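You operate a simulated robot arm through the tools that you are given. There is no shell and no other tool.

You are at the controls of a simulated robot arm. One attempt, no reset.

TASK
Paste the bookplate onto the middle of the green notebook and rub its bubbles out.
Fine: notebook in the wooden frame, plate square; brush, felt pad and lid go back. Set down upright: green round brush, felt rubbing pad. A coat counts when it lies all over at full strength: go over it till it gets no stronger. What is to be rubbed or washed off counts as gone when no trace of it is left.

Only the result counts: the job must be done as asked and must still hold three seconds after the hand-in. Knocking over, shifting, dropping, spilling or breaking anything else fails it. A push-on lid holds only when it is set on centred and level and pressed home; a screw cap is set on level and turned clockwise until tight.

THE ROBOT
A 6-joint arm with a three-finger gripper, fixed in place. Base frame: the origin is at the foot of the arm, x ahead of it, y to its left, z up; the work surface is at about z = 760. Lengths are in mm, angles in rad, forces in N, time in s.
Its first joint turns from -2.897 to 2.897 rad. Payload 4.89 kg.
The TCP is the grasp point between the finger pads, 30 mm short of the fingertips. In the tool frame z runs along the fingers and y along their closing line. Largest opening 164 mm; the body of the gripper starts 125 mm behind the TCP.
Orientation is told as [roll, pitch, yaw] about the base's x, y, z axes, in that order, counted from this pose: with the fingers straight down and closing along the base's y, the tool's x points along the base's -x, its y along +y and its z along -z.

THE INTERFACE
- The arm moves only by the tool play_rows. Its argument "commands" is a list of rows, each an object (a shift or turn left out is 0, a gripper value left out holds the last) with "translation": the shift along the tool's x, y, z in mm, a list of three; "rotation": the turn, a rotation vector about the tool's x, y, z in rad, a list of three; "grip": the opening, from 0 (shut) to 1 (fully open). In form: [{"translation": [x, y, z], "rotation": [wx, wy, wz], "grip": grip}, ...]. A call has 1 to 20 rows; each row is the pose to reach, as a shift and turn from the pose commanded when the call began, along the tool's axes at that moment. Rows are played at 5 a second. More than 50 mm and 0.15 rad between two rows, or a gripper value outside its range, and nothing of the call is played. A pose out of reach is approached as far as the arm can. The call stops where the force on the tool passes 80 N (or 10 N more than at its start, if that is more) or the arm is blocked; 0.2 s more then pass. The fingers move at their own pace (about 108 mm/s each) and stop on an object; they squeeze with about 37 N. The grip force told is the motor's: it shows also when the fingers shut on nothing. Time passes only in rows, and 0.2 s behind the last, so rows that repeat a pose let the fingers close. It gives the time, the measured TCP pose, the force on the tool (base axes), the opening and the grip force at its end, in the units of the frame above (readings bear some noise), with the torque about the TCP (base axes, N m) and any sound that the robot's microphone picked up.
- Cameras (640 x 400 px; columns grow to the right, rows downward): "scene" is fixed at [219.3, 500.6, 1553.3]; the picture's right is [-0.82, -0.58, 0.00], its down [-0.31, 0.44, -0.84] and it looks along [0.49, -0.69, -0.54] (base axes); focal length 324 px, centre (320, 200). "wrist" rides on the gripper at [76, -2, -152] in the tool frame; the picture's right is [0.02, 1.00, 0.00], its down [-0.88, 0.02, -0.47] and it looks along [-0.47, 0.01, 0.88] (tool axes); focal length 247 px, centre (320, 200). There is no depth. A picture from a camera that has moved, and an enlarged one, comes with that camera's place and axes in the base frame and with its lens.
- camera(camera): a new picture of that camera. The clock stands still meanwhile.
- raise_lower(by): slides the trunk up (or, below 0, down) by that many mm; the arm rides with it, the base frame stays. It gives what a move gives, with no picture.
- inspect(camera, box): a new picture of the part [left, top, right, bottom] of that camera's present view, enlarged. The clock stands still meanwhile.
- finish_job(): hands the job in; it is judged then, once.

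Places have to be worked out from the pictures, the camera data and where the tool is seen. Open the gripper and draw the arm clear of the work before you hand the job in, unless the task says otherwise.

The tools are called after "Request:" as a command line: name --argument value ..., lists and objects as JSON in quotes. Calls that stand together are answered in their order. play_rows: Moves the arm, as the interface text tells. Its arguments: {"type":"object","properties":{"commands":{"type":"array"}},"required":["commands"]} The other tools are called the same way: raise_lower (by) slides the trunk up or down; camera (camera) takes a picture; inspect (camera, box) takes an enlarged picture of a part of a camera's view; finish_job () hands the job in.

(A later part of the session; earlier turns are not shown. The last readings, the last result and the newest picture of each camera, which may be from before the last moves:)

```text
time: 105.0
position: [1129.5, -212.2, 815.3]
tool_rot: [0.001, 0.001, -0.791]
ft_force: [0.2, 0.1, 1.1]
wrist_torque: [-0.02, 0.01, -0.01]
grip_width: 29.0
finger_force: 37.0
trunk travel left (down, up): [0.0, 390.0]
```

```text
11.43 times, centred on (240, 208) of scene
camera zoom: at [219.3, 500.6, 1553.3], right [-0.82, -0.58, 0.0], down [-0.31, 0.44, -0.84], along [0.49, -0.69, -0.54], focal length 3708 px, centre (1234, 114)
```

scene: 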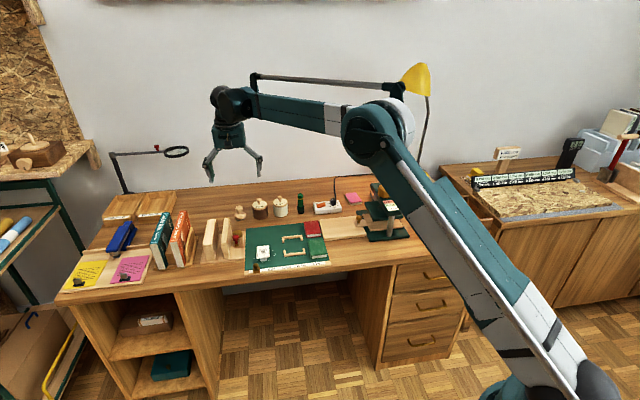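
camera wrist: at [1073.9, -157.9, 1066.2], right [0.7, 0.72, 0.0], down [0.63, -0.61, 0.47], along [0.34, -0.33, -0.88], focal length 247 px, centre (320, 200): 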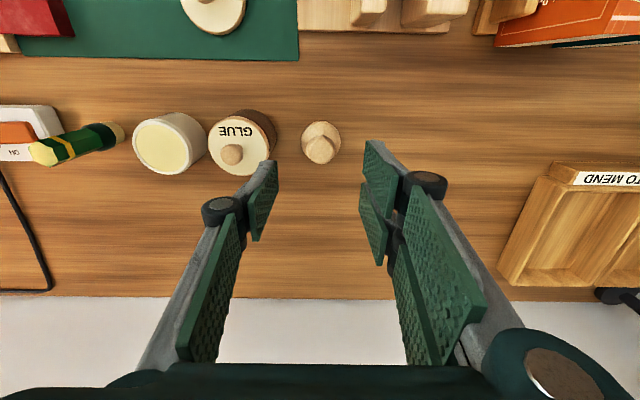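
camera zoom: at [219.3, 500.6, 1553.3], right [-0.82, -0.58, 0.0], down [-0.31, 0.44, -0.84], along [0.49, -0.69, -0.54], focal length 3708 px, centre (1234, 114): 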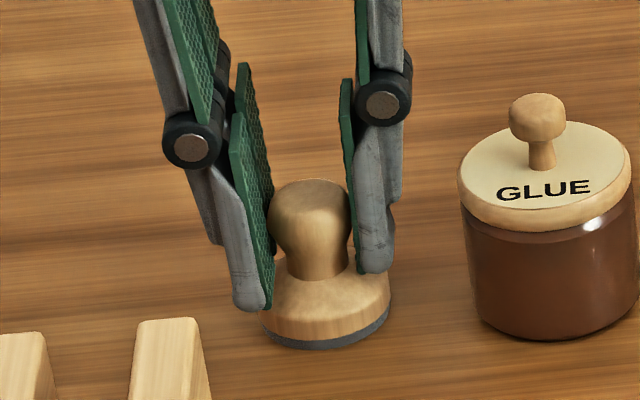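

Gripped at 29 mm. I'll lift high and carry the pad over to the notebook.

Request:
play_rows --commands '[{"translation": [0, 0, -20], "grip": 0.12}, {"translation": [0, 0, -60]}, {"translation": [0, 0, -100]}, {"translation": [10, -5, -130]}, {"translation": [45, -35, -130]}, {"translation": [80, -66, -130]}, {"translation": [112, -98, -130]}, {"translation": [145, -130, -130]}, {"translation": [180, -160, -130]}, {"translation": [205, -185, -120]}, {"translation": [223.3, -200.6, -100]}, {"translation": [223.3, -200.6, -65]}, {"translation": [223.3, -200.6, -32]}, {"translation": [223.3, -200.6, -32]}]'

Request:
inspect --camera "scene" --box '[270, 210, 320, 260]'

Request:
inspect --camera "wrist" --box '[240, 80, 400, 220]'

```text
time: 108.0
position: [829.7, -193.6, 847.7]
tool_rot: [0.0, 0.0, -0.791]
ft_force: [-0.5, 0.0, -0.8]
wrist_torque: [-0.02, -0.02, 0.02]
grip_width: 29.1
finger_force: 37.1
trunk travel left (down, up): [0.0, 390.0]
```

```text
8.00 times, centred on (295, 235) of scene
camera zoom: at [219.3, 500.6, 1553.3], right [-0.82, -0.58, 0.0], down [-0.31, 0.44, -0.84], along [0.49, -0.69, -0.54], focal length 2596 px, centre (520, -80)
```

zoom: 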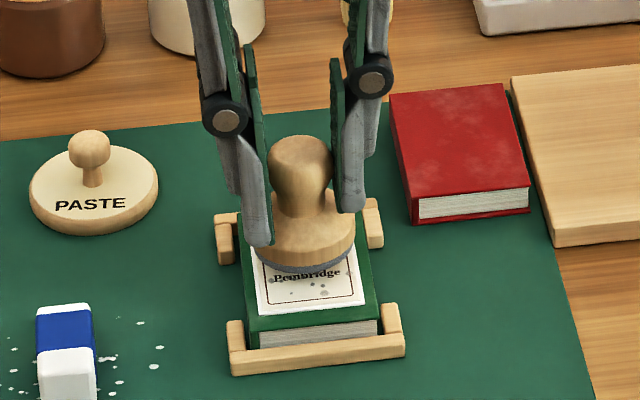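

```text
2.86 times, centred on (320, 150) of wrist
camera zoom: at [775.0, -140.4, 999.0], right [0.7, 0.72, 0.0], down [0.63, -0.61, 0.47], along [0.34, -0.33, -0.88], focal length 706 px, centre (320, 343)
```

zoom: 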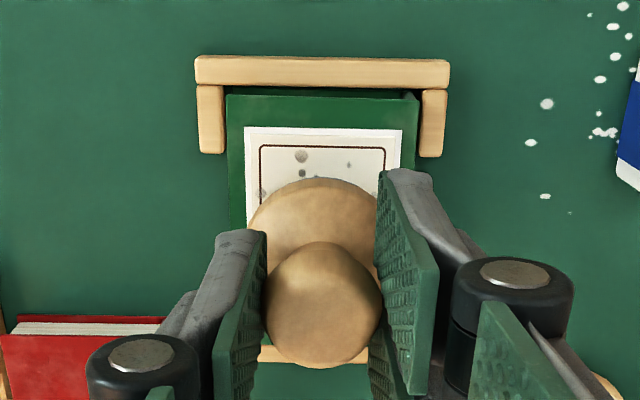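

The pad is centred about 13 mm above the plate. I'll lower it gently to contact.

Request:
play_rows --commands '[{"translation": [0, 0, 5], "grip": 0.12}, {"translation": [0, 0, 9]}, {"translation": [0, 0, 9]}]'

Request:
play_rows --commands '[{"translation": [0, 0, 1.2], "grip": 0.12}, {"translation": [0, 0, 1.2]}]'

Request:
play_rows --commands '[{"translation": [0, 0, 1], "grip": 0.12}, {"translation": [0, 0, 1]}]'

```text
time: 108.8
position: [829.8, -193.9, 838.2]
tool_rot: [0.0, -0.001, -0.789]
ft_force: [-0.3, -0.8, -0.9]
wrist_torque: [0.02, -0.02, 0.01]
grip_width: 28.9
finger_force: 36.8
trunk travel left (down, up): [0.0, 390.0]
```

```text
time: 109.4
position: [830.5, -193.8, 836.3]
tool_rot: [-0.001, 0.0, -0.79]
ft_force: [0.5, -0.4, 2.6]
wrist_torque: [-0.01, 0.03, 0.0]
grip_width: 29.1
finger_force: 36.6
trunk travel left (down, up): [0.0, 390.0]
```

```text
time: 110.0
position: [829.4, -193.5, 836.3]
tool_rot: [0.0, 0.0, -0.79]
ft_force: [-0.2, -0.9, 10.7]
wrist_torque: [-0.02, 0.01, -0.01]
grip_width: 29.1
finger_force: 36.9
trunk travel left (down, up): [0.0, 390.0]
```

Contact at 11 N. I'll rub gently lengthwise first, then check that the plate stays put.

Request:
play_rows --commands '[{"translation": [4, 0, 0], "grip": 0.12}, {"translation": [8, 0, 0]}, {"translation": [12, 0, 0]}, {"translation": [6, 0, 0]}, {"translation": [0, 0, 0]}, {"translation": [-6, 0, 0]}, {"translation": [-12, 0, 0]}, {"translation": [-6, 0, 0]}, {"translation": [0, 0, 0]}]'

Request:
inspect --camera "scene" --box '[270, 210, 320, 260]'

Request:
inspect --camera "wrist" --box '[240, 80, 400, 220]'

```text
time: 112.0
position: [829.9, -193.8, 835.7]
tool_rot: [0.0, -0.003, -0.791]
ft_force: [1.7, -3.1, 14.6]
wrist_torque: [-0.14, -0.1, 0.01]
grip_width: 28.9
finger_force: 37.3
trunk travel left (down, up): [0.0, 390.0]
```

```text
8.00 times, centred on (295, 235) of scene
camera zoom: at [219.3, 500.6, 1553.3], right [-0.82, -0.58, 0.0], down [-0.31, 0.44, -0.84], along [0.49, -0.69, -0.54], focal length 2596 px, centre (520, -80)
```

zoom: 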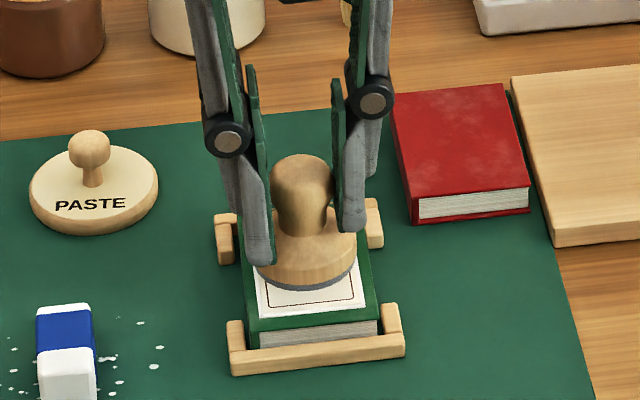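

```text
2.86 times, centred on (320, 150) of wrist
camera zoom: at [775.3, -140.9, 987.4], right [0.7, 0.72, 0.0], down [0.63, -0.61, 0.47], along [0.34, -0.33, -0.88], focal length 706 px, centre (320, 343)
```

zoom: 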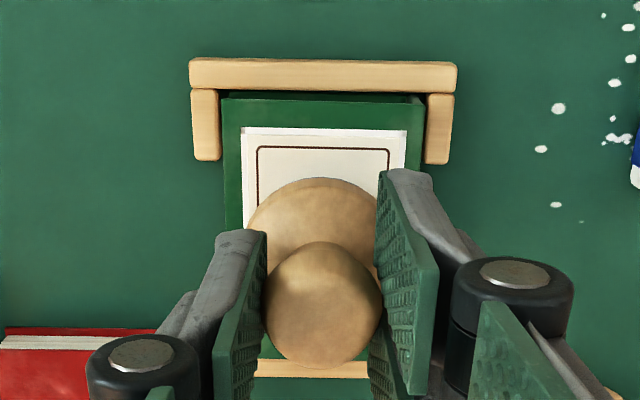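

The grey bubbles are vanishing and the plate holds still. I'll rub the whole plate systematically, including edges and corners.

Request:
play_rows --commands '[{"translation": [0, -7, 0], "grip": 0.12}, {"translation": [8, -7, 0]}, {"translation": [15, -7, 0]}, {"translation": [15, 0, 0]}, {"translation": [15, 7, 0]}, {"translation": [8, 7, 0]}, {"translation": [0, 7, 0]}, {"translation": [-8, 7, 0]}, {"translation": [-15, 7, 0]}, {"translation": [-15, 0, 0]}, {"translation": [-15, -7, 0]}, {"translation": [-8, -7, 0]}, {"translation": [0, -7, 0]}, {"translation": [8, -4, 0]}, {"translation": [15, -4, 0]}, {"translation": [15, 4, 0]}, {"translation": [8, 4, 0]}, {"translation": [0, 4, 0]}, {"translation": [-8, 4, 0]}, {"translation": [-15, 4, 0]}]'

Request:
play_rows --commands '[{"translation": [0, -8, 0], "grip": 0.12}, {"translation": [8, -8, 0]}, {"translation": [15, -4, 0]}, {"translation": [15, -4, -20]}, {"translation": [0, -4, -40]}, {"translation": [-40, -4, -60]}, {"translation": [-75, -4, -70]}, {"translation": [-75, -4, -70]}]'

Request:
inspect --camera "scene" --box '[275, 220, 315, 260]'

Request:
inspect --camera "wrist" --box '[250, 10, 390, 110]'

```text
time: 116.2
position: [843.3, -201.6, 835.4]
tool_rot: [0.0, 0.001, -0.791]
ft_force: [-1.0, 2.3, 6.9]
wrist_torque: [0.11, 0.11, 0.01]
grip_width: 28.9
finger_force: 37.0
trunk travel left (down, up): [0.0, 390.0]
```

```text
time: 118.0
position: [892.6, -258.4, 905.5]
tool_rot: [0.001, -0.001, -0.79]
ft_force: [-1.0, -0.6, -0.2]
wrist_torque: [-0.07, 0.0, -0.01]
grip_width: 29.0
finger_force: 37.1
trunk travel left (down, up): [0.0, 390.0]
```

```text
10.00 times, centred on (295, 240) of scene
camera zoom: at [219.3, 500.6, 1553.3], right [-0.82, -0.58, 0.0], down [-0.31, 0.44, -0.84], along [0.49, -0.69, -0.54], focal length 3244 px, centre (570, -200)
```

zoom: 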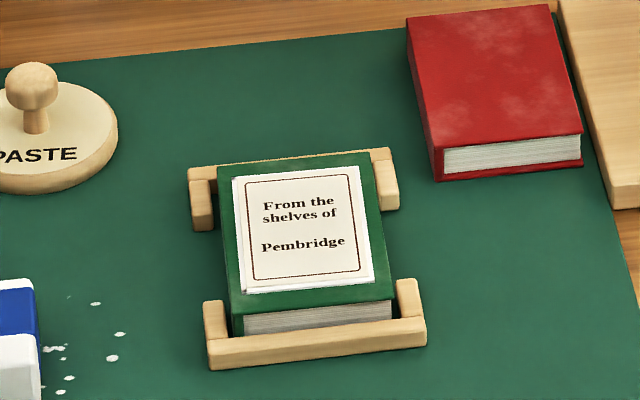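

```text
4.00 times, centred on (320, 60) of wrist
camera zoom: at [838.5, -204.6, 1057.6], right [0.7, 0.72, 0.0], down [0.63, -0.61, 0.47], along [0.34, -0.33, -0.88], focal length 988 px, centre (320, 760)
```

zoom: 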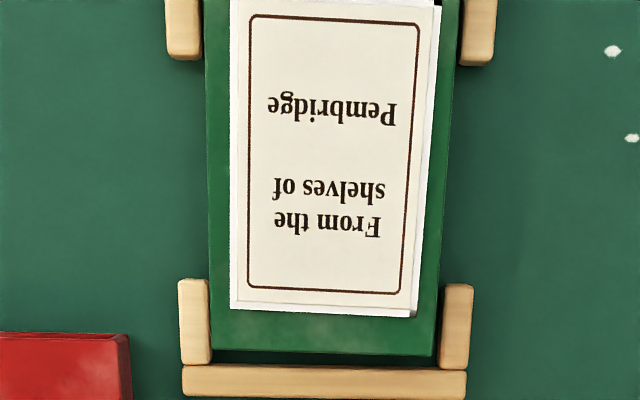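

The bubbles look gone. I'll enlarge further to check for any trace.

Request:
inspect --camera "scene" --box '[282, 232, 306, 254]'

Request:
inspect --camera "wrist" --box '[290, 5, 370, 90]'

```text
16.00 times, centred on (294, 243) of scene
camera zoom: at [219.3, 500.6, 1553.3], right [-0.82, -0.58, 0.0], down [-0.31, 0.44, -0.84], along [0.49, -0.69, -0.54], focal length 5191 px, centre (736, -488)
```

zoom: 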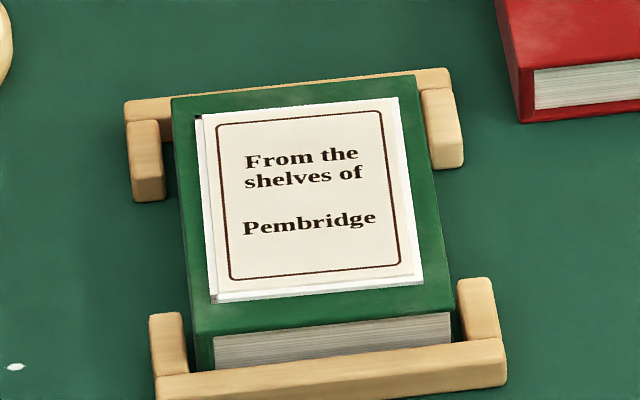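

```text
4.71 times, centred on (330, 48) of wrist
camera zoom: at [838.5, -204.6, 1057.6], right [0.7, 0.72, 0.0], down [0.63, -0.61, 0.47], along [0.34, -0.33, -0.88], focal length 1162 px, centre (273, 918)
```

zoom: 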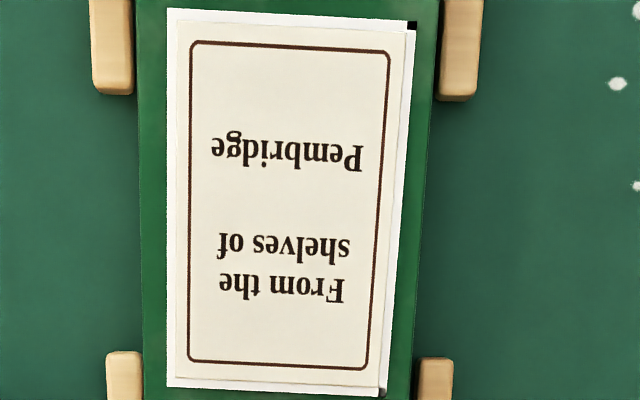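

Bubbles are gone, but I see a small dark speck at one corner. I'll move the camera lower and closer to check.

Request:
play_rows --commands '[{"translation": [-10, 0, 15], "grip": 0.12}, {"translation": [-10, 0, 35]}, {"translation": [-10, 0, 45]}, {"translation": [-10, 0, 45]}]'

Request:
camera --camera "wrist"

Request:
inspect --camera "wrist" --box '[270, 0, 380, 70]'

```text
time: 119.0
position: [900.9, -265.3, 860.8]
tool_rot: [0.0, 0.0, -0.79]
ft_force: [0.2, -0.3, 0.4]
wrist_torque: [-0.05, -0.01, -0.02]
grip_width: 29.1
finger_force: 36.9
trunk travel left (down, up): [0.0, 390.0]
```

```text
taken
camera wrist: at [845.8, -211.7, 1012.2], right [0.7, 0.72, 0.0], down [0.63, -0.61, 0.47], along [0.34, -0.33, -0.88], focal length 247 px, centre (320, 200)
```

wrist: 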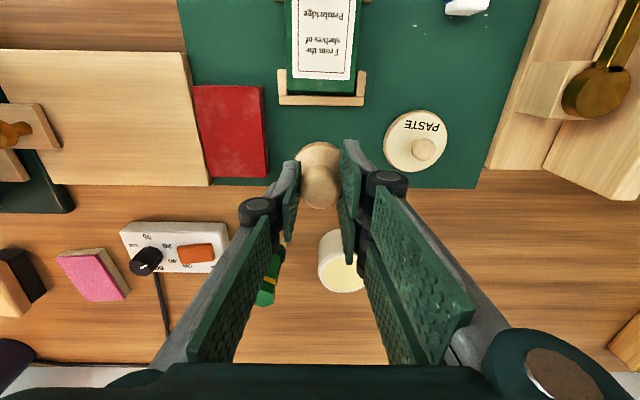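

```text
5.71 times, centred on (325, 35) of wrist
camera zoom: at [845.8, -211.7, 1012.2], right [0.7, 0.72, 0.0], down [0.63, -0.61, 0.47], along [0.34, -0.33, -0.88], focal length 1411 px, centre (291, 1143)
```

zoom: 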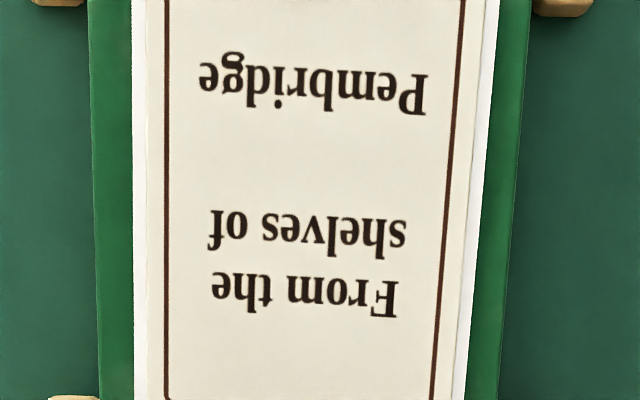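

No bubbles in this part. My rub didn't fully reach the four corners, so I'll go back and rub further out to all edges and corners.

Request:
play_rows --commands '[{"translation": [40, 0, 0], "grip": 0.12}, {"translation": [80, 0, 5]}, {"translation": [100, 0, 20]}, {"translation": [100, 0, 25.2]}, {"translation": [110, -6, 25.2]}, {"translation": [120, -11, 25.2]}, {"translation": [120, -4, 25.2]}, {"translation": [120, 4, 25.2]}, {"translation": [120, 11, 25.2]}, {"translation": [110, 11, 25.2]}, {"translation": [100, 11, 25.2]}, {"translation": [90, 11, 25.2]}, {"translation": [80, 11, 25.2]}, {"translation": [80, 4, 25.2]}, {"translation": [80, -4, 25.2]}, {"translation": [80, -11, 25.2]}, {"translation": [90, -11, 25.2]}, {"translation": [100, -11, 25.2]}, {"translation": [110, -11, 25.2]}, {"translation": [118, -11, 25.2]}]'

Request:
inspect --camera "scene" --box '[275, 220, 315, 260]'

```text
time: 123.2
position: [808.6, -188.0, 834.6]
tool_rot: [0.0, 0.002, -0.79]
ft_force: [0.5, 0.6, 3.5]
wrist_torque: [0.01, 0.0, 0.0]
grip_width: 29.0
finger_force: 37.3
trunk travel left (down, up): [0.0, 390.0]
```

```text
10.00 times, centred on (295, 240) of scene
camera zoom: at [219.3, 500.6, 1553.3], right [-0.82, -0.58, 0.0], down [-0.31, 0.44, -0.84], along [0.49, -0.69, -0.54], focal length 3244 px, centre (570, -200)
```

zoom: 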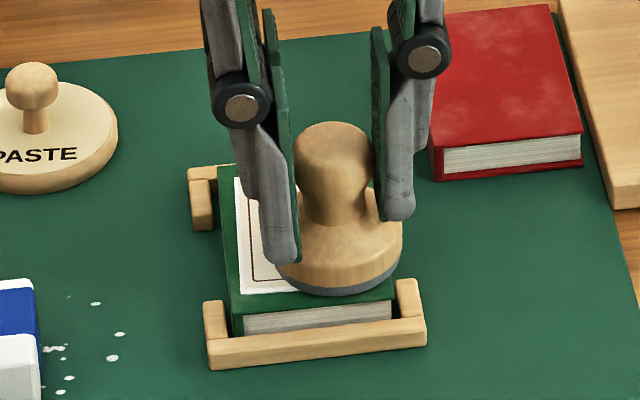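

Contact is light, so I'll add one more full pass with slightly more pressure before leaving the plate.

Request:
play_rows --commands '[{"translation": [2, 0, 0.6], "grip": 0.12}, {"translation": [2, 7, 0.6]}, {"translation": [2, 14, 0.6]}, {"translation": [2, 22, 0.6]}, {"translation": [-8, 22, 0.6]}, {"translation": [-18, 22, 0.6]}, {"translation": [-28, 22, 0.6]}, {"translation": [-38, 22, 0.6]}, {"translation": [-38, 14, 0.6]}, {"translation": [-28, 14, 0.6]}, {"translation": [-18, 14, 0.6]}, {"translation": [-8, 14, 0.6]}, {"translation": [2, 8, 0.6]}, {"translation": [-8, 8, 0.6]}, {"translation": [-18, 8, 0.6]}, {"translation": [-28, 8, 0.6]}, {"translation": [-38, 6, 0.6]}, {"translation": [-38, 0, 0.6]}, {"translation": [-28, 0, 0.6]}, {"translation": [-18, 0, 0.6]}]'

Request:
play_rows --commands '[{"translation": [0, 5, -10], "grip": 0.12}, {"translation": [-20, 11, -35]}, {"translation": [-55, 11, -60]}, {"translation": [-90, 11, -70]}, {"translation": [-90, 11, -70]}, {"translation": [-90, 11, -70]}]'

Request:
inspect --camera "scene" --box '[282, 232, 306, 254]'

Request:
inspect --camera "wrist" --box '[270, 0, 390, 100]'

```text
time: 127.4
position: [822.4, -201.6, 835.0]
tool_rot: [0.0, -0.002, -0.791]
ft_force: [1.0, -0.3, 5.7]
wrist_torque: [0.02, -0.03, 0.02]
grip_width: 28.9
finger_force: 37.2
trunk travel left (down, up): [0.0, 390.0]
```

```text
time: 128.8
position: [891.7, -257.6, 905.1]
tool_rot: [0.0, 0.0, -0.791]
ft_force: [-0.3, 0.3, -0.7]
wrist_torque: [-0.05, 0.01, 0.01]
grip_width: 29.0
finger_force: 37.2
trunk travel left (down, up): [0.0, 390.0]
```

```text
16.00 times, centred on (294, 243) of scene
camera zoom: at [219.3, 500.6, 1553.3], right [-0.82, -0.58, 0.0], down [-0.31, 0.44, -0.84], along [0.49, -0.69, -0.54], focal length 5191 px, centre (736, -488)
```

zoom: 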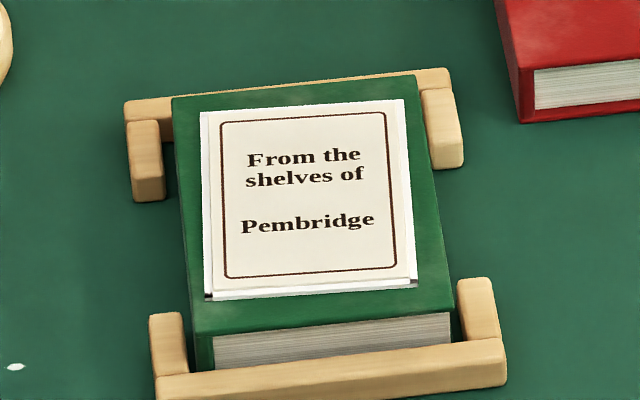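

```text
4.00 times, centred on (330, 50) of wrist
camera zoom: at [838.4, -204.7, 1056.6], right [0.7, 0.72, 0.0], down [0.63, -0.61, 0.47], along [0.34, -0.33, -0.88], focal length 988 px, centre (280, 800)
```

zoom: 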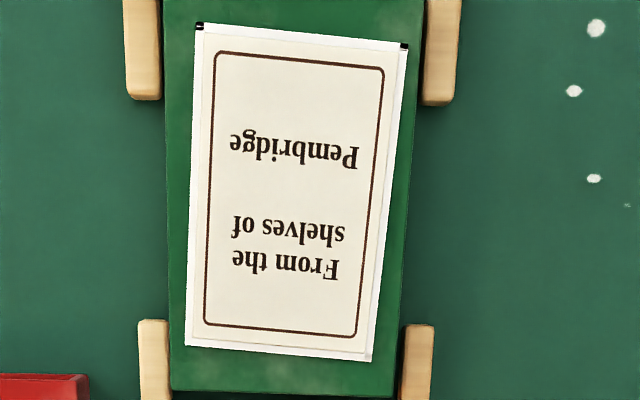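

The bubbles are all gone, but the plate turned a few degrees under the pad, so I'll square it with the gripper later. First I'll return the pad to its place, flying high over the jars.

Request:
play_rows --commands '[{"translation": [0, 0, -40], "grip": 0.12}, {"translation": [-15, 30, -40]}, {"translation": [-35, 62, -40]}, {"translation": [-58, 95, -40]}, {"translation": [-82, 128, -40]}, {"translation": [-106, 162, -40]}, {"translation": [-133.3, 200.6, -40]}, {"translation": [-133.3, 200.6, 0]}, {"translation": [-133.3, 200.6, 40]}, {"translation": [-133.3, 200.6, 70]}, {"translation": [-133.3, 200.6, 82]}, {"translation": [-133.3, 200.6, 82]}]'

Request:
inspect --camera "scene" --box '[220, 190, 260, 225]'

```text
time: 131.4
position: [1129.5, -211.1, 821.2]
tool_rot: [0.001, -0.001, -0.792]
ft_force: [-0.3, 0.1, -1.3]
wrist_torque: [0.0, -0.04, -0.01]
grip_width: 28.9
finger_force: 37.0
trunk travel left (down, up): [0.0, 390.0]
```

```text
11.43 times, centred on (240, 208) of scene
camera zoom: at [219.3, 500.6, 1553.3], right [-0.82, -0.58, 0.0], down [-0.31, 0.44, -0.84], along [0.49, -0.69, -0.54], focal length 3708 px, centre (1234, 114)
```

zoom: 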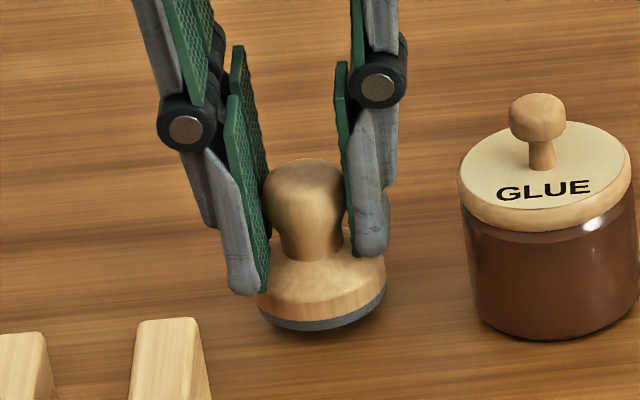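

The pad is right above its spot, about 7 mm up. I'll lower it gently to contact.

Request:
play_rows --commands '[{"translation": [0, 0, 3], "grip": 0.12}, {"translation": [0, 0, 6]}, {"translation": [0, 0, 6]}]'

Request:
play_rows --commands '[{"translation": [0, 0, 1], "grip": 0.12}, {"translation": [0, 0, 1]}]'

Request:
play_rows --commands '[{"translation": [0, 0, 0.7], "grip": 0.12}, {"translation": [0, 0, 0.7]}]'

```text
time: 132.2
position: [1128.2, -210.4, 817.5]
tool_rot: [-0.001, -0.001, -0.79]
ft_force: [0.1, -0.1, 0.0]
wrist_torque: [-0.01, 0.0, 0.04]
grip_width: 28.8
finger_force: 37.4
trunk travel left (down, up): [0.0, 390.0]
```

```text
time: 132.8
position: [1128.8, -211.6, 816.6]
tool_rot: [0.0, -0.001, -0.792]
ft_force: [-0.2, -0.6, -1.0]
wrist_torque: [-0.01, 0.0, -0.02]
grip_width: 29.0
finger_force: 36.9
trunk travel left (down, up): [0.0, 390.0]
```

```text
time: 133.4
position: [1128.3, -210.0, 815.0]
tool_rot: [0.001, -0.001, -0.792]
ft_force: [-0.5, -0.2, 0.6]
wrist_torque: [0.0, 0.03, 0.0]
grip_width: 29.1
finger_force: 37.0
trunk travel left (down, up): [0.0, 390.0]
```

Request:
play_rows --commands '[{"translation": [0, 0, 0.7], "grip": 0.12}, {"translation": [0, 0, 0.7]}]'

```text
time: 134.0
position: [1128.7, -212.1, 814.5]
tool_rot: [0.001, 0.0, -0.791]
ft_force: [0.1, -1.0, -0.2]
wrist_torque: [0.0, 0.01, -0.03]
grip_width: 28.5
finger_force: 37.2
trunk travel left (down, up): [0.0, 390.0]
```

Request:
play_rows --commands '[{"translation": [0, 0, 0.7], "grip": 0.12}, {"translation": [0, 0, 0.7]}]'

Request:
inspect --camera "scene" --box '[220, 190, 260, 225]'

```text
time: 134.6
position: [1129.1, -210.5, 813.9]
tool_rot: [0.001, 0.0, -0.791]
ft_force: [0.7, 0.2, 0.1]
wrist_torque: [0.0, 0.01, 0.03]
grip_width: 28.7
finger_force: 37.2
trunk travel left (down, up): [0.0, 390.0]
```

```text
11.43 times, centred on (240, 208) of scene
camera zoom: at [219.3, 500.6, 1553.3], right [-0.82, -0.58, 0.0], down [-0.31, 0.44, -0.84], along [0.49, -0.69, -0.54], focal length 3708 px, centre (1234, 114)
```

zoom: 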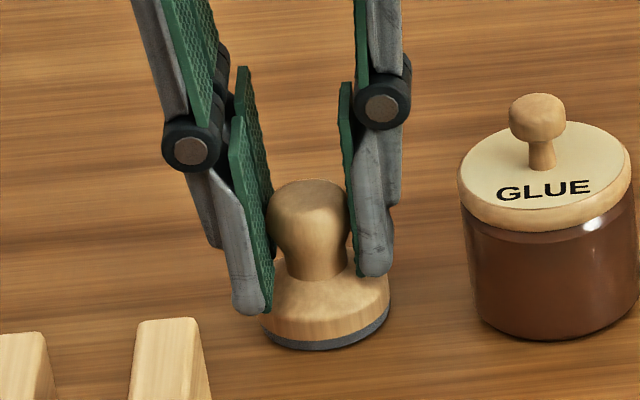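

The pad is at its original height and position, so I'll release it and rise.

Request:
play_rows --commands '[{"translation": [0, 0, 0], "grip": 0.2}, {"translation": [0, 0, 0], "grip": 0.28}, {"translation": [0, 0, 0], "grip": 0.32}, {"translation": [0, 0, 0], "grip": 0.32}, {"translation": [0, 0, -40]}, {"translation": [0, 0, -85]}, {"translation": [0, 0, -125]}]'

Request:
inspect --camera "scene" --box '[220, 190, 260, 225]'

```text
time: 136.2
position: [1128.8, -211.8, 938.7]
tool_rot: [0.002, 0.0, -0.79]
ft_force: [2.4, 0.2, -1.6]
wrist_torque: [-0.03, 0.22, 0.0]
grip_width: 52.6
finger_force: 0.1
trunk travel left (down, up): [0.0, 390.0]
```

```text
11.43 times, centred on (240, 208) of scene
camera zoom: at [219.3, 500.6, 1553.3], right [-0.82, -0.58, 0.0], down [-0.31, 0.44, -0.84], along [0.49, -0.69, -0.54], focal length 3708 px, centre (1234, 114)
```

zoom: 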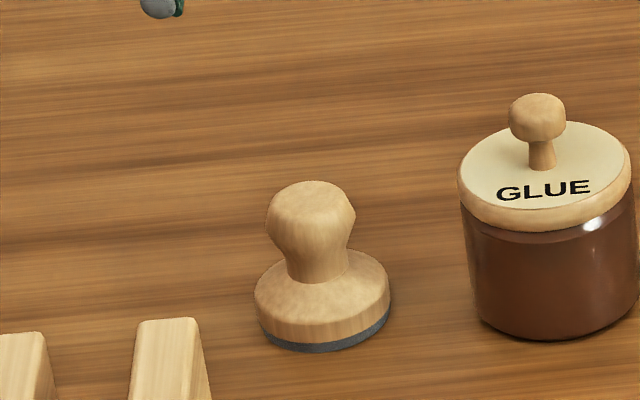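

The pad stands upright at its old spot. Now I'll go back over the notebook for a close look at the plate.

Request:
play_rows --commands '[{"translation": [10, -5, 0], "grip": 0.36}, {"translation": [45, -35, 0]}, {"translation": [80, -66, 0]}, {"translation": [112, -98, 0]}, {"translation": [145, -130, 0]}, {"translation": [180, -160, 0]}, {"translation": [205, -185, 20]}, {"translation": [223.2, -200.6, 50]}, {"translation": [223.2, -200.6, 78]}, {"translation": [223.2, -200.6, 78]}, {"translation": [223.2, -200.6, 78]}]'

Request:
inspect --camera "wrist" --box '[250, 80, 390, 200]'

Request:
inspect --camera "wrist" --box '[285, 95, 355, 150]'

Request:
inspect --camera "wrist" --box '[285, 140, 355, 195]'

```text
time: 138.6
position: [829.6, -193.5, 860.1]
tool_rot: [-0.001, 0.0, -0.792]
ft_force: [-0.1, 0.1, 1.0]
wrist_torque: [0.0, -0.02, 0.02]
grip_width: 58.8
finger_force: 0.0
trunk travel left (down, up): [0.0, 390.0]
```

```text
3.33 times, centred on (320, 140) of wrist
camera zoom: at [775.2, -140.5, 1012.6], right [0.7, 0.72, 0.0], down [0.63, -0.61, 0.47], along [0.34, -0.33, -0.88], focal length 823 px, centre (320, 400)
```

zoom: 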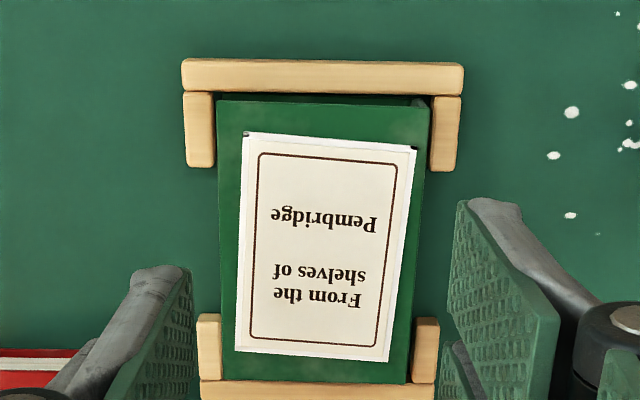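

```text
7.27 times, centred on (320, 122) of wrist
camera zoom: at [775.2, -140.5, 1012.6], right [0.7, 0.72, 0.0], down [0.63, -0.61, 0.47], along [0.34, -0.33, -0.88], focal length 1796 px, centre (320, 764)
```

zoom: 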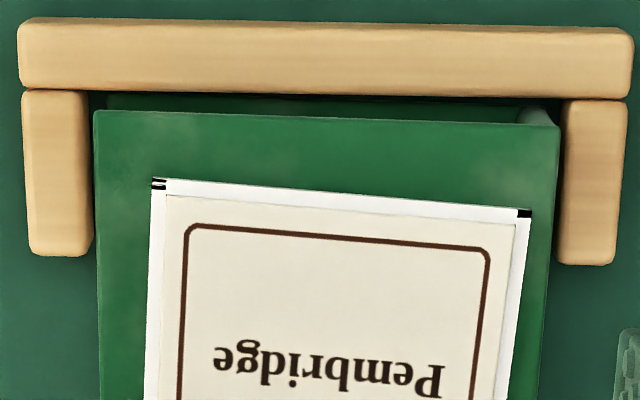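

```text
7.27 times, centred on (320, 168) of wrist
camera zoom: at [775.2, -140.5, 1012.6], right [0.7, 0.72, 0.0], down [0.63, -0.61, 0.47], along [0.34, -0.33, -0.88], focal length 1796 px, centre (320, 436)
```

zoom: 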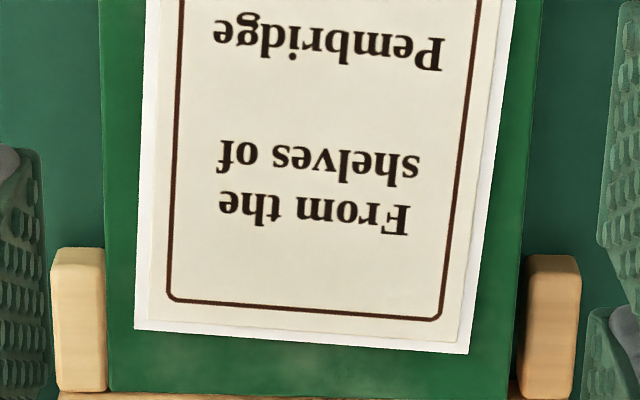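

The plate is turned about 3.4° on the cover, still centred. I'll square it by closing the parallel fingers on its long edges, with the tips just above the cover.

Request:
play_rows --commands '[{"translation": [0, 0, 20], "grip": 0.36}, {"translation": [0, 0, 38]}, {"translation": [0, 0, 46]}, {"translation": [0, 0, 49.4]}, {"translation": [0, 0, 49.4]}]'

Request:
inspect --camera "wrist" --box '[250, 90, 390, 210]'

Request:
inspect --camera "scene" --box '[275, 225, 315, 255]'

```text
time: 139.8
position: [828.7, -192.7, 812.0]
tool_rot: [0.0, -0.001, -0.791]
ft_force: [-0.2, -0.2, 0.3]
wrist_torque: [-0.04, 0.02, 0.0]
grip_width: 59.0
finger_force: 0.0
trunk travel left (down, up): [0.0, 390.0]
```

```text
3.33 times, centred on (320, 150) of wrist
camera zoom: at [775.7, -140.8, 963.4], right [0.7, 0.72, 0.0], down [0.63, -0.61, 0.47], along [0.34, -0.33, -0.88], focal length 823 px, centre (320, 367)
```

zoom: 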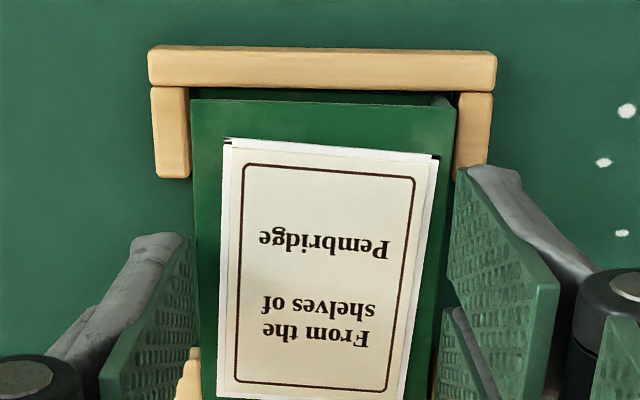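

```text
13.33 times, centred on (295, 240) of scene
camera zoom: at [219.3, 500.6, 1553.3], right [-0.82, -0.58, 0.0], down [-0.31, 0.44, -0.84], along [0.49, -0.69, -0.54], focal length 4326 px, centre (653, -333)
```

zoom: 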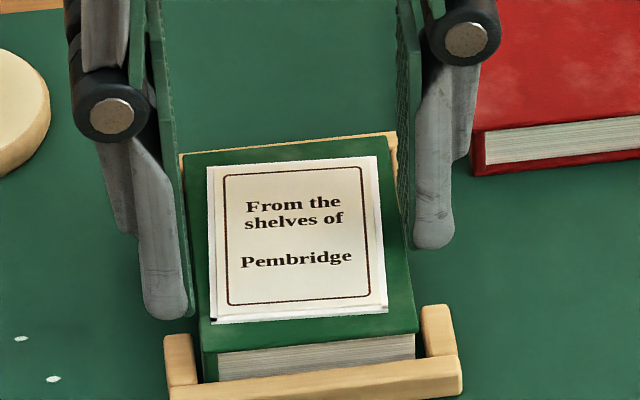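

The fingers straddle the plate. I'll close slowly to square it.

Request:
play_rows --commands '[{"grip": 0.33}, {"grip": 0.3}, {"grip": 0.28}, {"grip": 0.26}, {"grip": 0.25}, {"grip": 0.25}]'

Request:
inspect --camera "wrist" --box '[250, 90, 390, 210]'

Request:
inspect --camera "scene" --box '[275, 225, 315, 255]'

```text
time: 141.2
position: [830.3, -193.7, 811.1]
tool_rot: [0.0, 0.001, -0.791]
ft_force: [-0.5, -0.5, 2.6]
wrist_torque: [0.0, -0.04, -0.01]
grip_width: 40.6
finger_force: 0.1
trunk travel left (down, up): [0.0, 390.0]
```

```text
3.33 times, centred on (320, 150) of wrist
camera zoom: at [775.7, -140.8, 963.6], right [0.7, 0.72, 0.0], down [0.63, -0.61, 0.47], along [0.34, -0.33, -0.88], focal length 823 px, centre (320, 367)
```

zoom: 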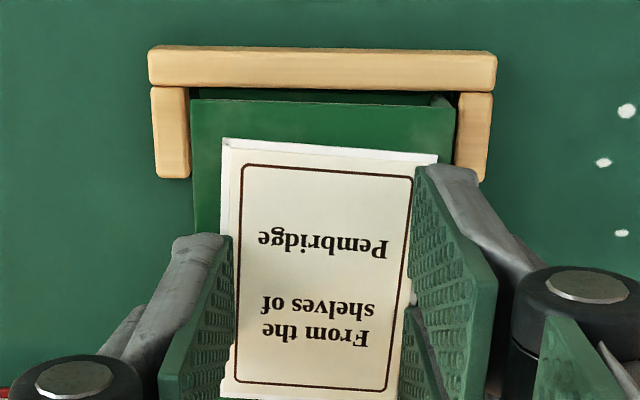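

```text
13.33 times, centred on (295, 240) of scene
camera zoom: at [219.3, 500.6, 1553.3], right [-0.82, -0.58, 0.0], down [-0.31, 0.44, -0.84], along [0.49, -0.69, -0.54], focal length 4326 px, centre (653, -333)
```

zoom: 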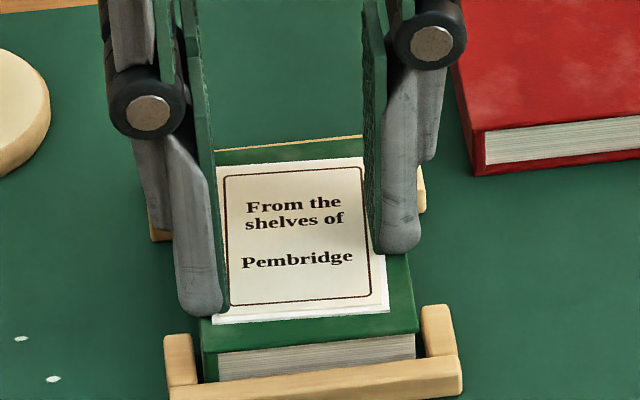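

The fingers reached 41 mm without load, so they aren't engaging yet. I'll close a little further and watch.

Request:
play_rows --commands '[{"grip": 0.24}, {"grip": 0.23}, {"grip": 0.22}, {"grip": 0.22}]'

Request:
inspect --camera "wrist" --box '[250, 90, 390, 210]'

```text
time: 142.2
position: [830.1, -193.2, 811.5]
tool_rot: [0.001, 0.001, -0.791]
ft_force: [0.0, -0.5, 1.8]
wrist_torque: [0.03, 0.01, 0.02]
grip_width: 35.3
finger_force: 0.0
trunk travel left (down, up): [0.0, 390.0]
```

```text
3.33 times, centred on (320, 150) of wrist
camera zoom: at [775.7, -140.7, 963.5], right [0.7, 0.72, 0.0], down [0.63, -0.61, 0.47], along [0.34, -0.33, -0.88], focal length 823 px, centre (320, 367)
```

zoom: 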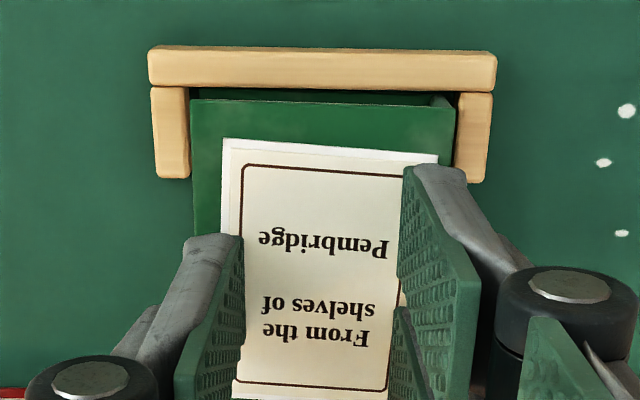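

The tips slid over the plate's top face, so it is only about 1 mm thick. I'll open, go down 1 mm to lightly touch the cover, and close again.

Request:
play_rows --commands '[{"translation": [0, 0, -6], "grip": 0.3}, {"translation": [0, 0, -6], "grip": 0.36}, {"translation": [0, 0, -6], "grip": 0.36}, {"translation": [0, 0, -2], "grip": 0.36}, {"translation": [0, 0, 0.7], "grip": 0.36}, {"translation": [0, 0, 0.7], "grip": 0.36}]'

```text
time: 143.6
position: [829.2, -194.3, 811.1]
tool_rot: [0.0, 0.001, -0.791]
ft_force: [-1.2, 0.3, 0.0]
wrist_torque: [-0.01, -0.01, -0.02]
grip_width: 59.0
finger_force: 0.1
trunk travel left (down, up): [0.0, 390.0]
```

At 59 mm the tips are outside the cover. I'll narrow to 54 mm, then touch down on the cover in small steps.

Request:
play_rows --commands '[{"translation": [0, 0, -3], "grip": 0.33}, {"translation": [0, 0, -3], "grip": 0.33}, {"translation": [0, 0, -1]}, {"translation": [0, 0, 0]}, {"translation": [0, 0, 0]}]'

Request:
play_rows --commands '[{"translation": [0, 0, 0.5], "grip": 0.33}, {"translation": [0, 0, 0.5]}]'

```text
time: 144.8
position: [829.9, -193.2, 810.3]
tool_rot: [0.001, 0.001, -0.791]
ft_force: [-0.1, 0.6, -0.4]
wrist_torque: [-0.01, 0.04, 0.01]
grip_width: 54.3
finger_force: 0.0
trunk travel left (down, up): [0.0, 390.0]
```

```text
time: 145.4
position: [829.0, -193.2, 810.4]
tool_rot: [0.0, 0.0, -0.791]
ft_force: [1.9, -1.1, 4.5]
wrist_torque: [-0.01, 0.02, 0.01]
grip_width: 54.3
finger_force: 0.2
trunk travel left (down, up): [0.0, 390.0]
```

The tips rest lightly on the cover at 4.5 N. Now I'll close to square the plate.

Request:
play_rows --commands '[{"grip": 0.31}, {"grip": 0.29}, {"grip": 0.275}, {"grip": 0.26}, {"grip": 0.25}, {"grip": 0.24}, {"grip": 0.24}]'

Request:
inspect --camera "wrist" --box '[250, 90, 390, 210]'

Request:
inspect --camera "scene" --box '[275, 225, 315, 255]'

```text
time: 147.0
position: [829.5, -193.9, 810.2]
tool_rot: [0.0, 0.0, -0.79]
ft_force: [0.7, -0.1, 16.4]
wrist_torque: [0.1, -0.05, -0.02]
grip_width: 39.3
finger_force: 0.0
trunk travel left (down, up): [0.0, 390.0]
```

```text
3.33 times, centred on (320, 150) of wrist
camera zoom: at [775.0, -140.4, 962.3], right [0.7, 0.72, 0.0], down [0.63, -0.61, 0.47], along [0.34, -0.33, -0.88], focal length 823 px, centre (320, 367)
```

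zoom: 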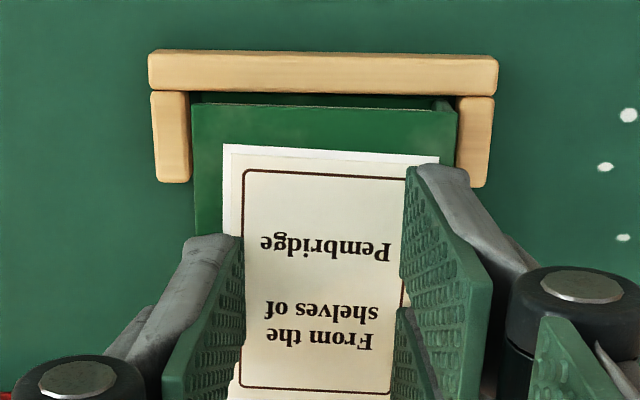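

```text
13.33 times, centred on (295, 240) of scene
camera zoom: at [219.3, 500.6, 1553.3], right [-0.82, -0.58, 0.0], down [-0.31, 0.44, -0.84], along [0.49, -0.69, -0.54], focal length 4326 px, centre (653, -333)
```

zoom: 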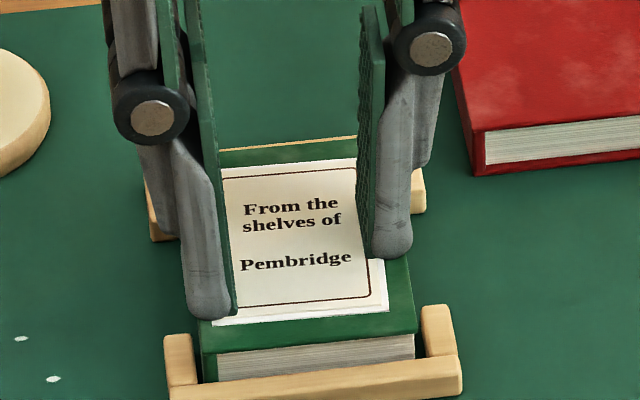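

The tips climbed onto the thin plate again, but friction already turned it partway (about 1.7° left relative to the notebook). With the fingertips resting on it at 16 N, I'll turn the tool slightly to carry it the rest of the way.

Request:
play_rows --commands '[{"rotation": [0, 0, -0.01], "grip": 0.24}, {"rotation": [0, 0, -0.02]}, {"rotation": [0, 0, -0.03]}, {"rotation": [0, 0, -0.03]}]'

Request:
inspect --camera "wrist" --box '[250, 90, 390, 210]'

Request:
inspect --camera "scene" --box '[275, 225, 315, 255]'

```text
time: 148.0
position: [830.2, -193.6, 811.0]
tool_rot: [0.002, -0.001, -0.759]
ft_force: [-0.3, -0.6, 17.0]
wrist_torque: [0.11, -0.09, 0.01]
grip_width: 39.6
finger_force: 0.0
trunk travel left (down, up): [0.0, 390.0]
```

```text
3.33 times, centred on (320, 150) of wrist
camera zoom: at [773.4, -142.1, 962.2], right [0.67, 0.74, 0.0], down [0.65, -0.59, 0.47], along [0.35, -0.32, -0.88], focal length 823 px, centre (320, 367)
```

zoom: 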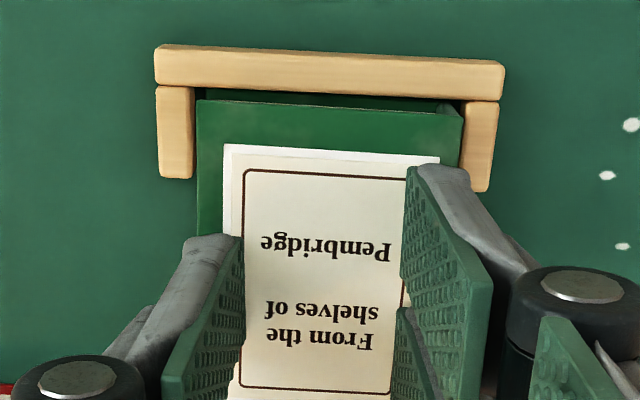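

```text
13.33 times, centred on (295, 240) of scene
camera zoom: at [219.3, 500.6, 1553.3], right [-0.82, -0.58, 0.0], down [-0.31, 0.44, -0.84], along [0.49, -0.69, -0.54], focal length 4326 px, centre (653, -333)
```

zoom: 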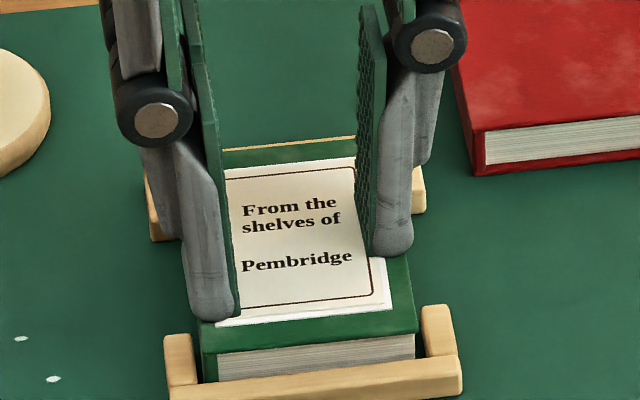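

The plate turned with the fingers and now looks almost parallel to the notebook. I'll lift straight off, rotate the tool back, and measure again.

Request:
play_rows --commands '[{"translation": [0, 0, -3], "grip": 0.24}, {"translation": [0, 0, -20], "rotation": [0, 0, 0.0]}, {"translation": [0, 0, -50], "rotation": [0, 0, 0.03], "grip": 0.45}, {"translation": [0, 0, -50], "rotation": [0, 0, 0.03]}, {"translation": [0, 0, -50], "rotation": [0, 0, 0.03]}]'

Request:
inspect --camera "wrist" --box '[260, 80, 380, 200]'

Request:
inspect --camera "scene" --box '[280, 230, 310, 255]'

```text
time: 149.2
position: [830.0, -193.4, 860.8]
tool_rot: [0.001, 0.0, -0.79]
ft_force: [-0.9, -0.2, 0.2]
wrist_torque: [-0.02, 0.0, 0.02]
grip_width: 74.0
finger_force: 0.0
trunk travel left (down, up): [0.0, 390.0]
```

```text
3.33 times, centred on (320, 140) of wrist
camera zoom: at [775.2, -140.6, 1011.7], right [0.7, 0.72, 0.0], down [0.63, -0.61, 0.47], along [0.34, -0.33, -0.88], focal length 823 px, centre (320, 400)
```

zoom: 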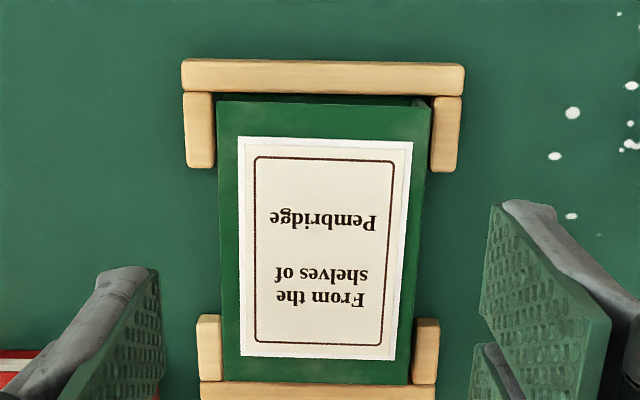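

```text
16.00 times, centred on (295, 242) of scene
camera zoom: at [219.3, 500.6, 1553.3], right [-0.82, -0.58, 0.0], down [-0.31, 0.44, -0.84], along [0.49, -0.69, -0.54], focal length 5191 px, centre (720, -480)
```

zoom: 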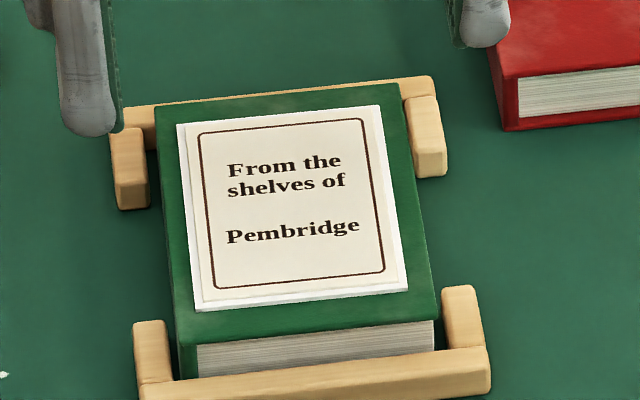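

The plate is square and centred on the notebook (under 0.5° and about 0.5 mm off). Now for the lid: I'll move over it and align on its knob.

Request:
play_rows --commands '[{"translation": [0, 0, -30], "grip": 0.3}, {"translation": [-25, 28, -30]}, {"translation": [-55, 60, -30]}, {"translation": [-87, 94.5, -30]}, {"translation": [-87, 94.5, -30]}, {"translation": [-87, 94.5, -30]}]'

Request:
inspect --camera "wrist" --box '[240, 80, 400, 200]'

```text
time: 150.6
position: [957.7, -189.9, 889.9]
tool_rot: [0.0, 0.001, -0.791]
ft_force: [-0.1, -0.7, -0.6]
wrist_torque: [0.01, 0.02, 0.03]
grip_width: 49.1
finger_force: 0.1
trunk travel left (down, up): [0.0, 390.0]
```

```text
3.33 times, centred on (320, 140) of wrist
camera zoom: at [903.9, -136.2, 1042.5], right [0.7, 0.72, 0.0], down [0.63, -0.61, 0.47], along [0.34, -0.33, -0.88], focal length 823 px, centre (320, 400)
```

zoom: 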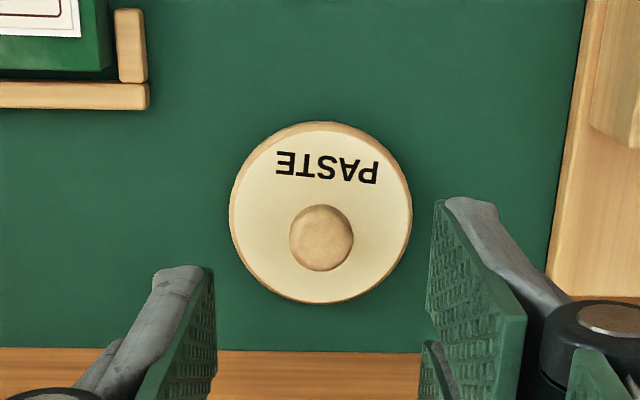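

The lid lies flat with its knob nearly under the TCP, and its top is near z = 770, lower than I assumed. I'll descend partway and check the heights.

Request:
play_rows --commands '[{"translation": [0.5, 0.5, 25], "grip": 0.3}, {"translation": [0.5, 0.5, 50]}, {"translation": [0.5, 0.5, 72]}, {"translation": [0.5, 0.5, 72]}, {"translation": [0.5, 0.5, 72]}]'

Request:
inspect --camera "wrist" --box '[240, 100, 400, 220]'

Request:
inspect --camera "scene" --box '[250, 210, 290, 240]'

```text
time: 151.8
position: [958.7, -188.1, 818.4]
tool_rot: [0.001, -0.001, -0.79]
ft_force: [0.6, 0.5, 0.5]
wrist_torque: [0.03, 0.02, -0.02]
grip_width: 49.0
finger_force: 0.0
trunk travel left (down, up): [0.0, 390.0]
```

```text
3.33 times, centred on (320, 160) of wrist
camera zoom: at [904.4, -135.6, 969.8], right [0.7, 0.72, 0.0], down [0.63, -0.61, 0.47], along [0.34, -0.33, -0.88], focal length 823 px, centre (320, 333)
```

zoom: 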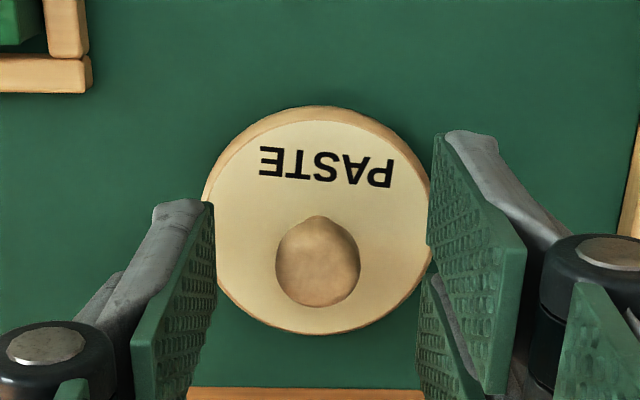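

```text
13.33 times, centred on (270, 225) of scene
camera zoom: at [219.3, 500.6, 1553.3], right [-0.82, -0.58, 0.0], down [-0.31, 0.44, -0.84], along [0.49, -0.69, -0.54], focal length 4326 px, centre (987, -133)
```

zoom: 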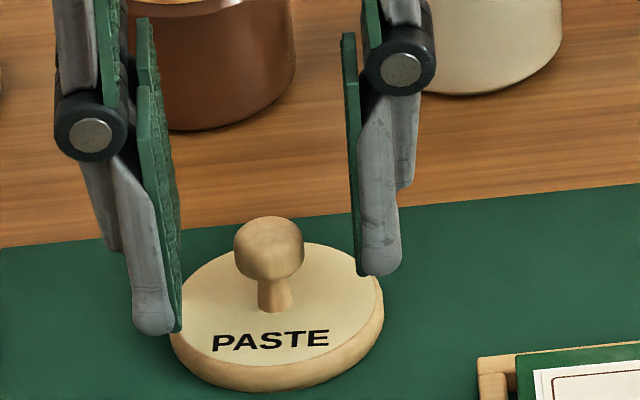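

By comparison with the first pick-up view, the TCP should go about 13 mm lower for the same hold on the knob. I'll descend and close.

Request:
play_rows --commands '[{"translation": [0, 0, 6], "grip": 0.3}, {"translation": [0, 0, 12.5]}, {"translation": [0, 0, 12.5], "grip": 0.3}, {"translation": [0, 0, 12.5], "grip": 0.2}, {"translation": [0, 0, 12.5], "grip": 0.1}, {"translation": [0, 0, 12.5], "grip": 0.05}, {"translation": [0, 0, 12.5], "grip": 0.05}, {"translation": [0, 0, 12.5], "grip": 0.05}]'

Request:
inspect --camera "wrist" --box '[240, 100, 400, 220]'

Request:
inspect --camera "scene" --box '[250, 210, 290, 240]'

```text
time: 153.6
position: [958.2, -188.4, 805.5]
tool_rot: [0.001, 0.001, -0.792]
ft_force: [0.9, 0.0, 0.1]
wrist_torque: [0.01, -0.02, 0.03]
grip_width: 16.0
finger_force: 37.4
trunk travel left (down, up): [0.0, 390.0]
```

```text
3.33 times, centred on (320, 160) of wrist
camera zoom: at [904.3, -135.5, 957.5], right [0.7, 0.72, 0.0], down [0.63, -0.61, 0.47], along [0.34, -0.33, -0.88], focal length 823 px, centre (320, 333)
```

zoom: 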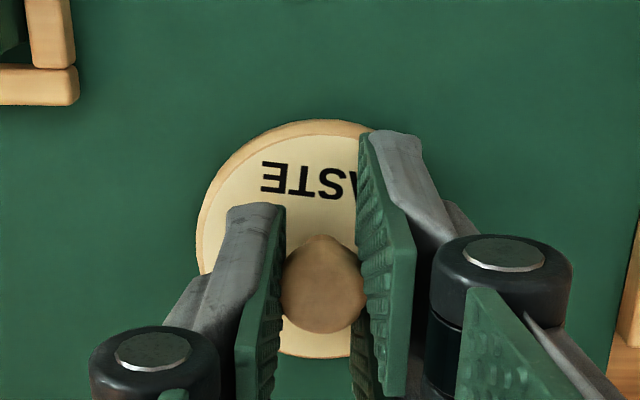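

```text
13.33 times, centred on (270, 225) of scene
camera zoom: at [219.3, 500.6, 1553.3], right [-0.82, -0.58, 0.0], down [-0.31, 0.44, -0.84], along [0.49, -0.69, -0.54], focal length 4326 px, centre (987, -133)
```

zoom: 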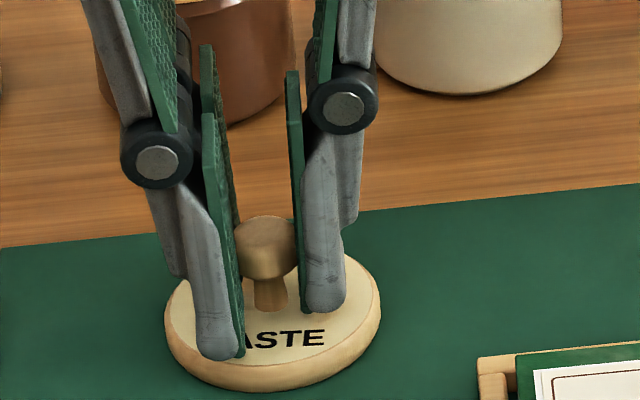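

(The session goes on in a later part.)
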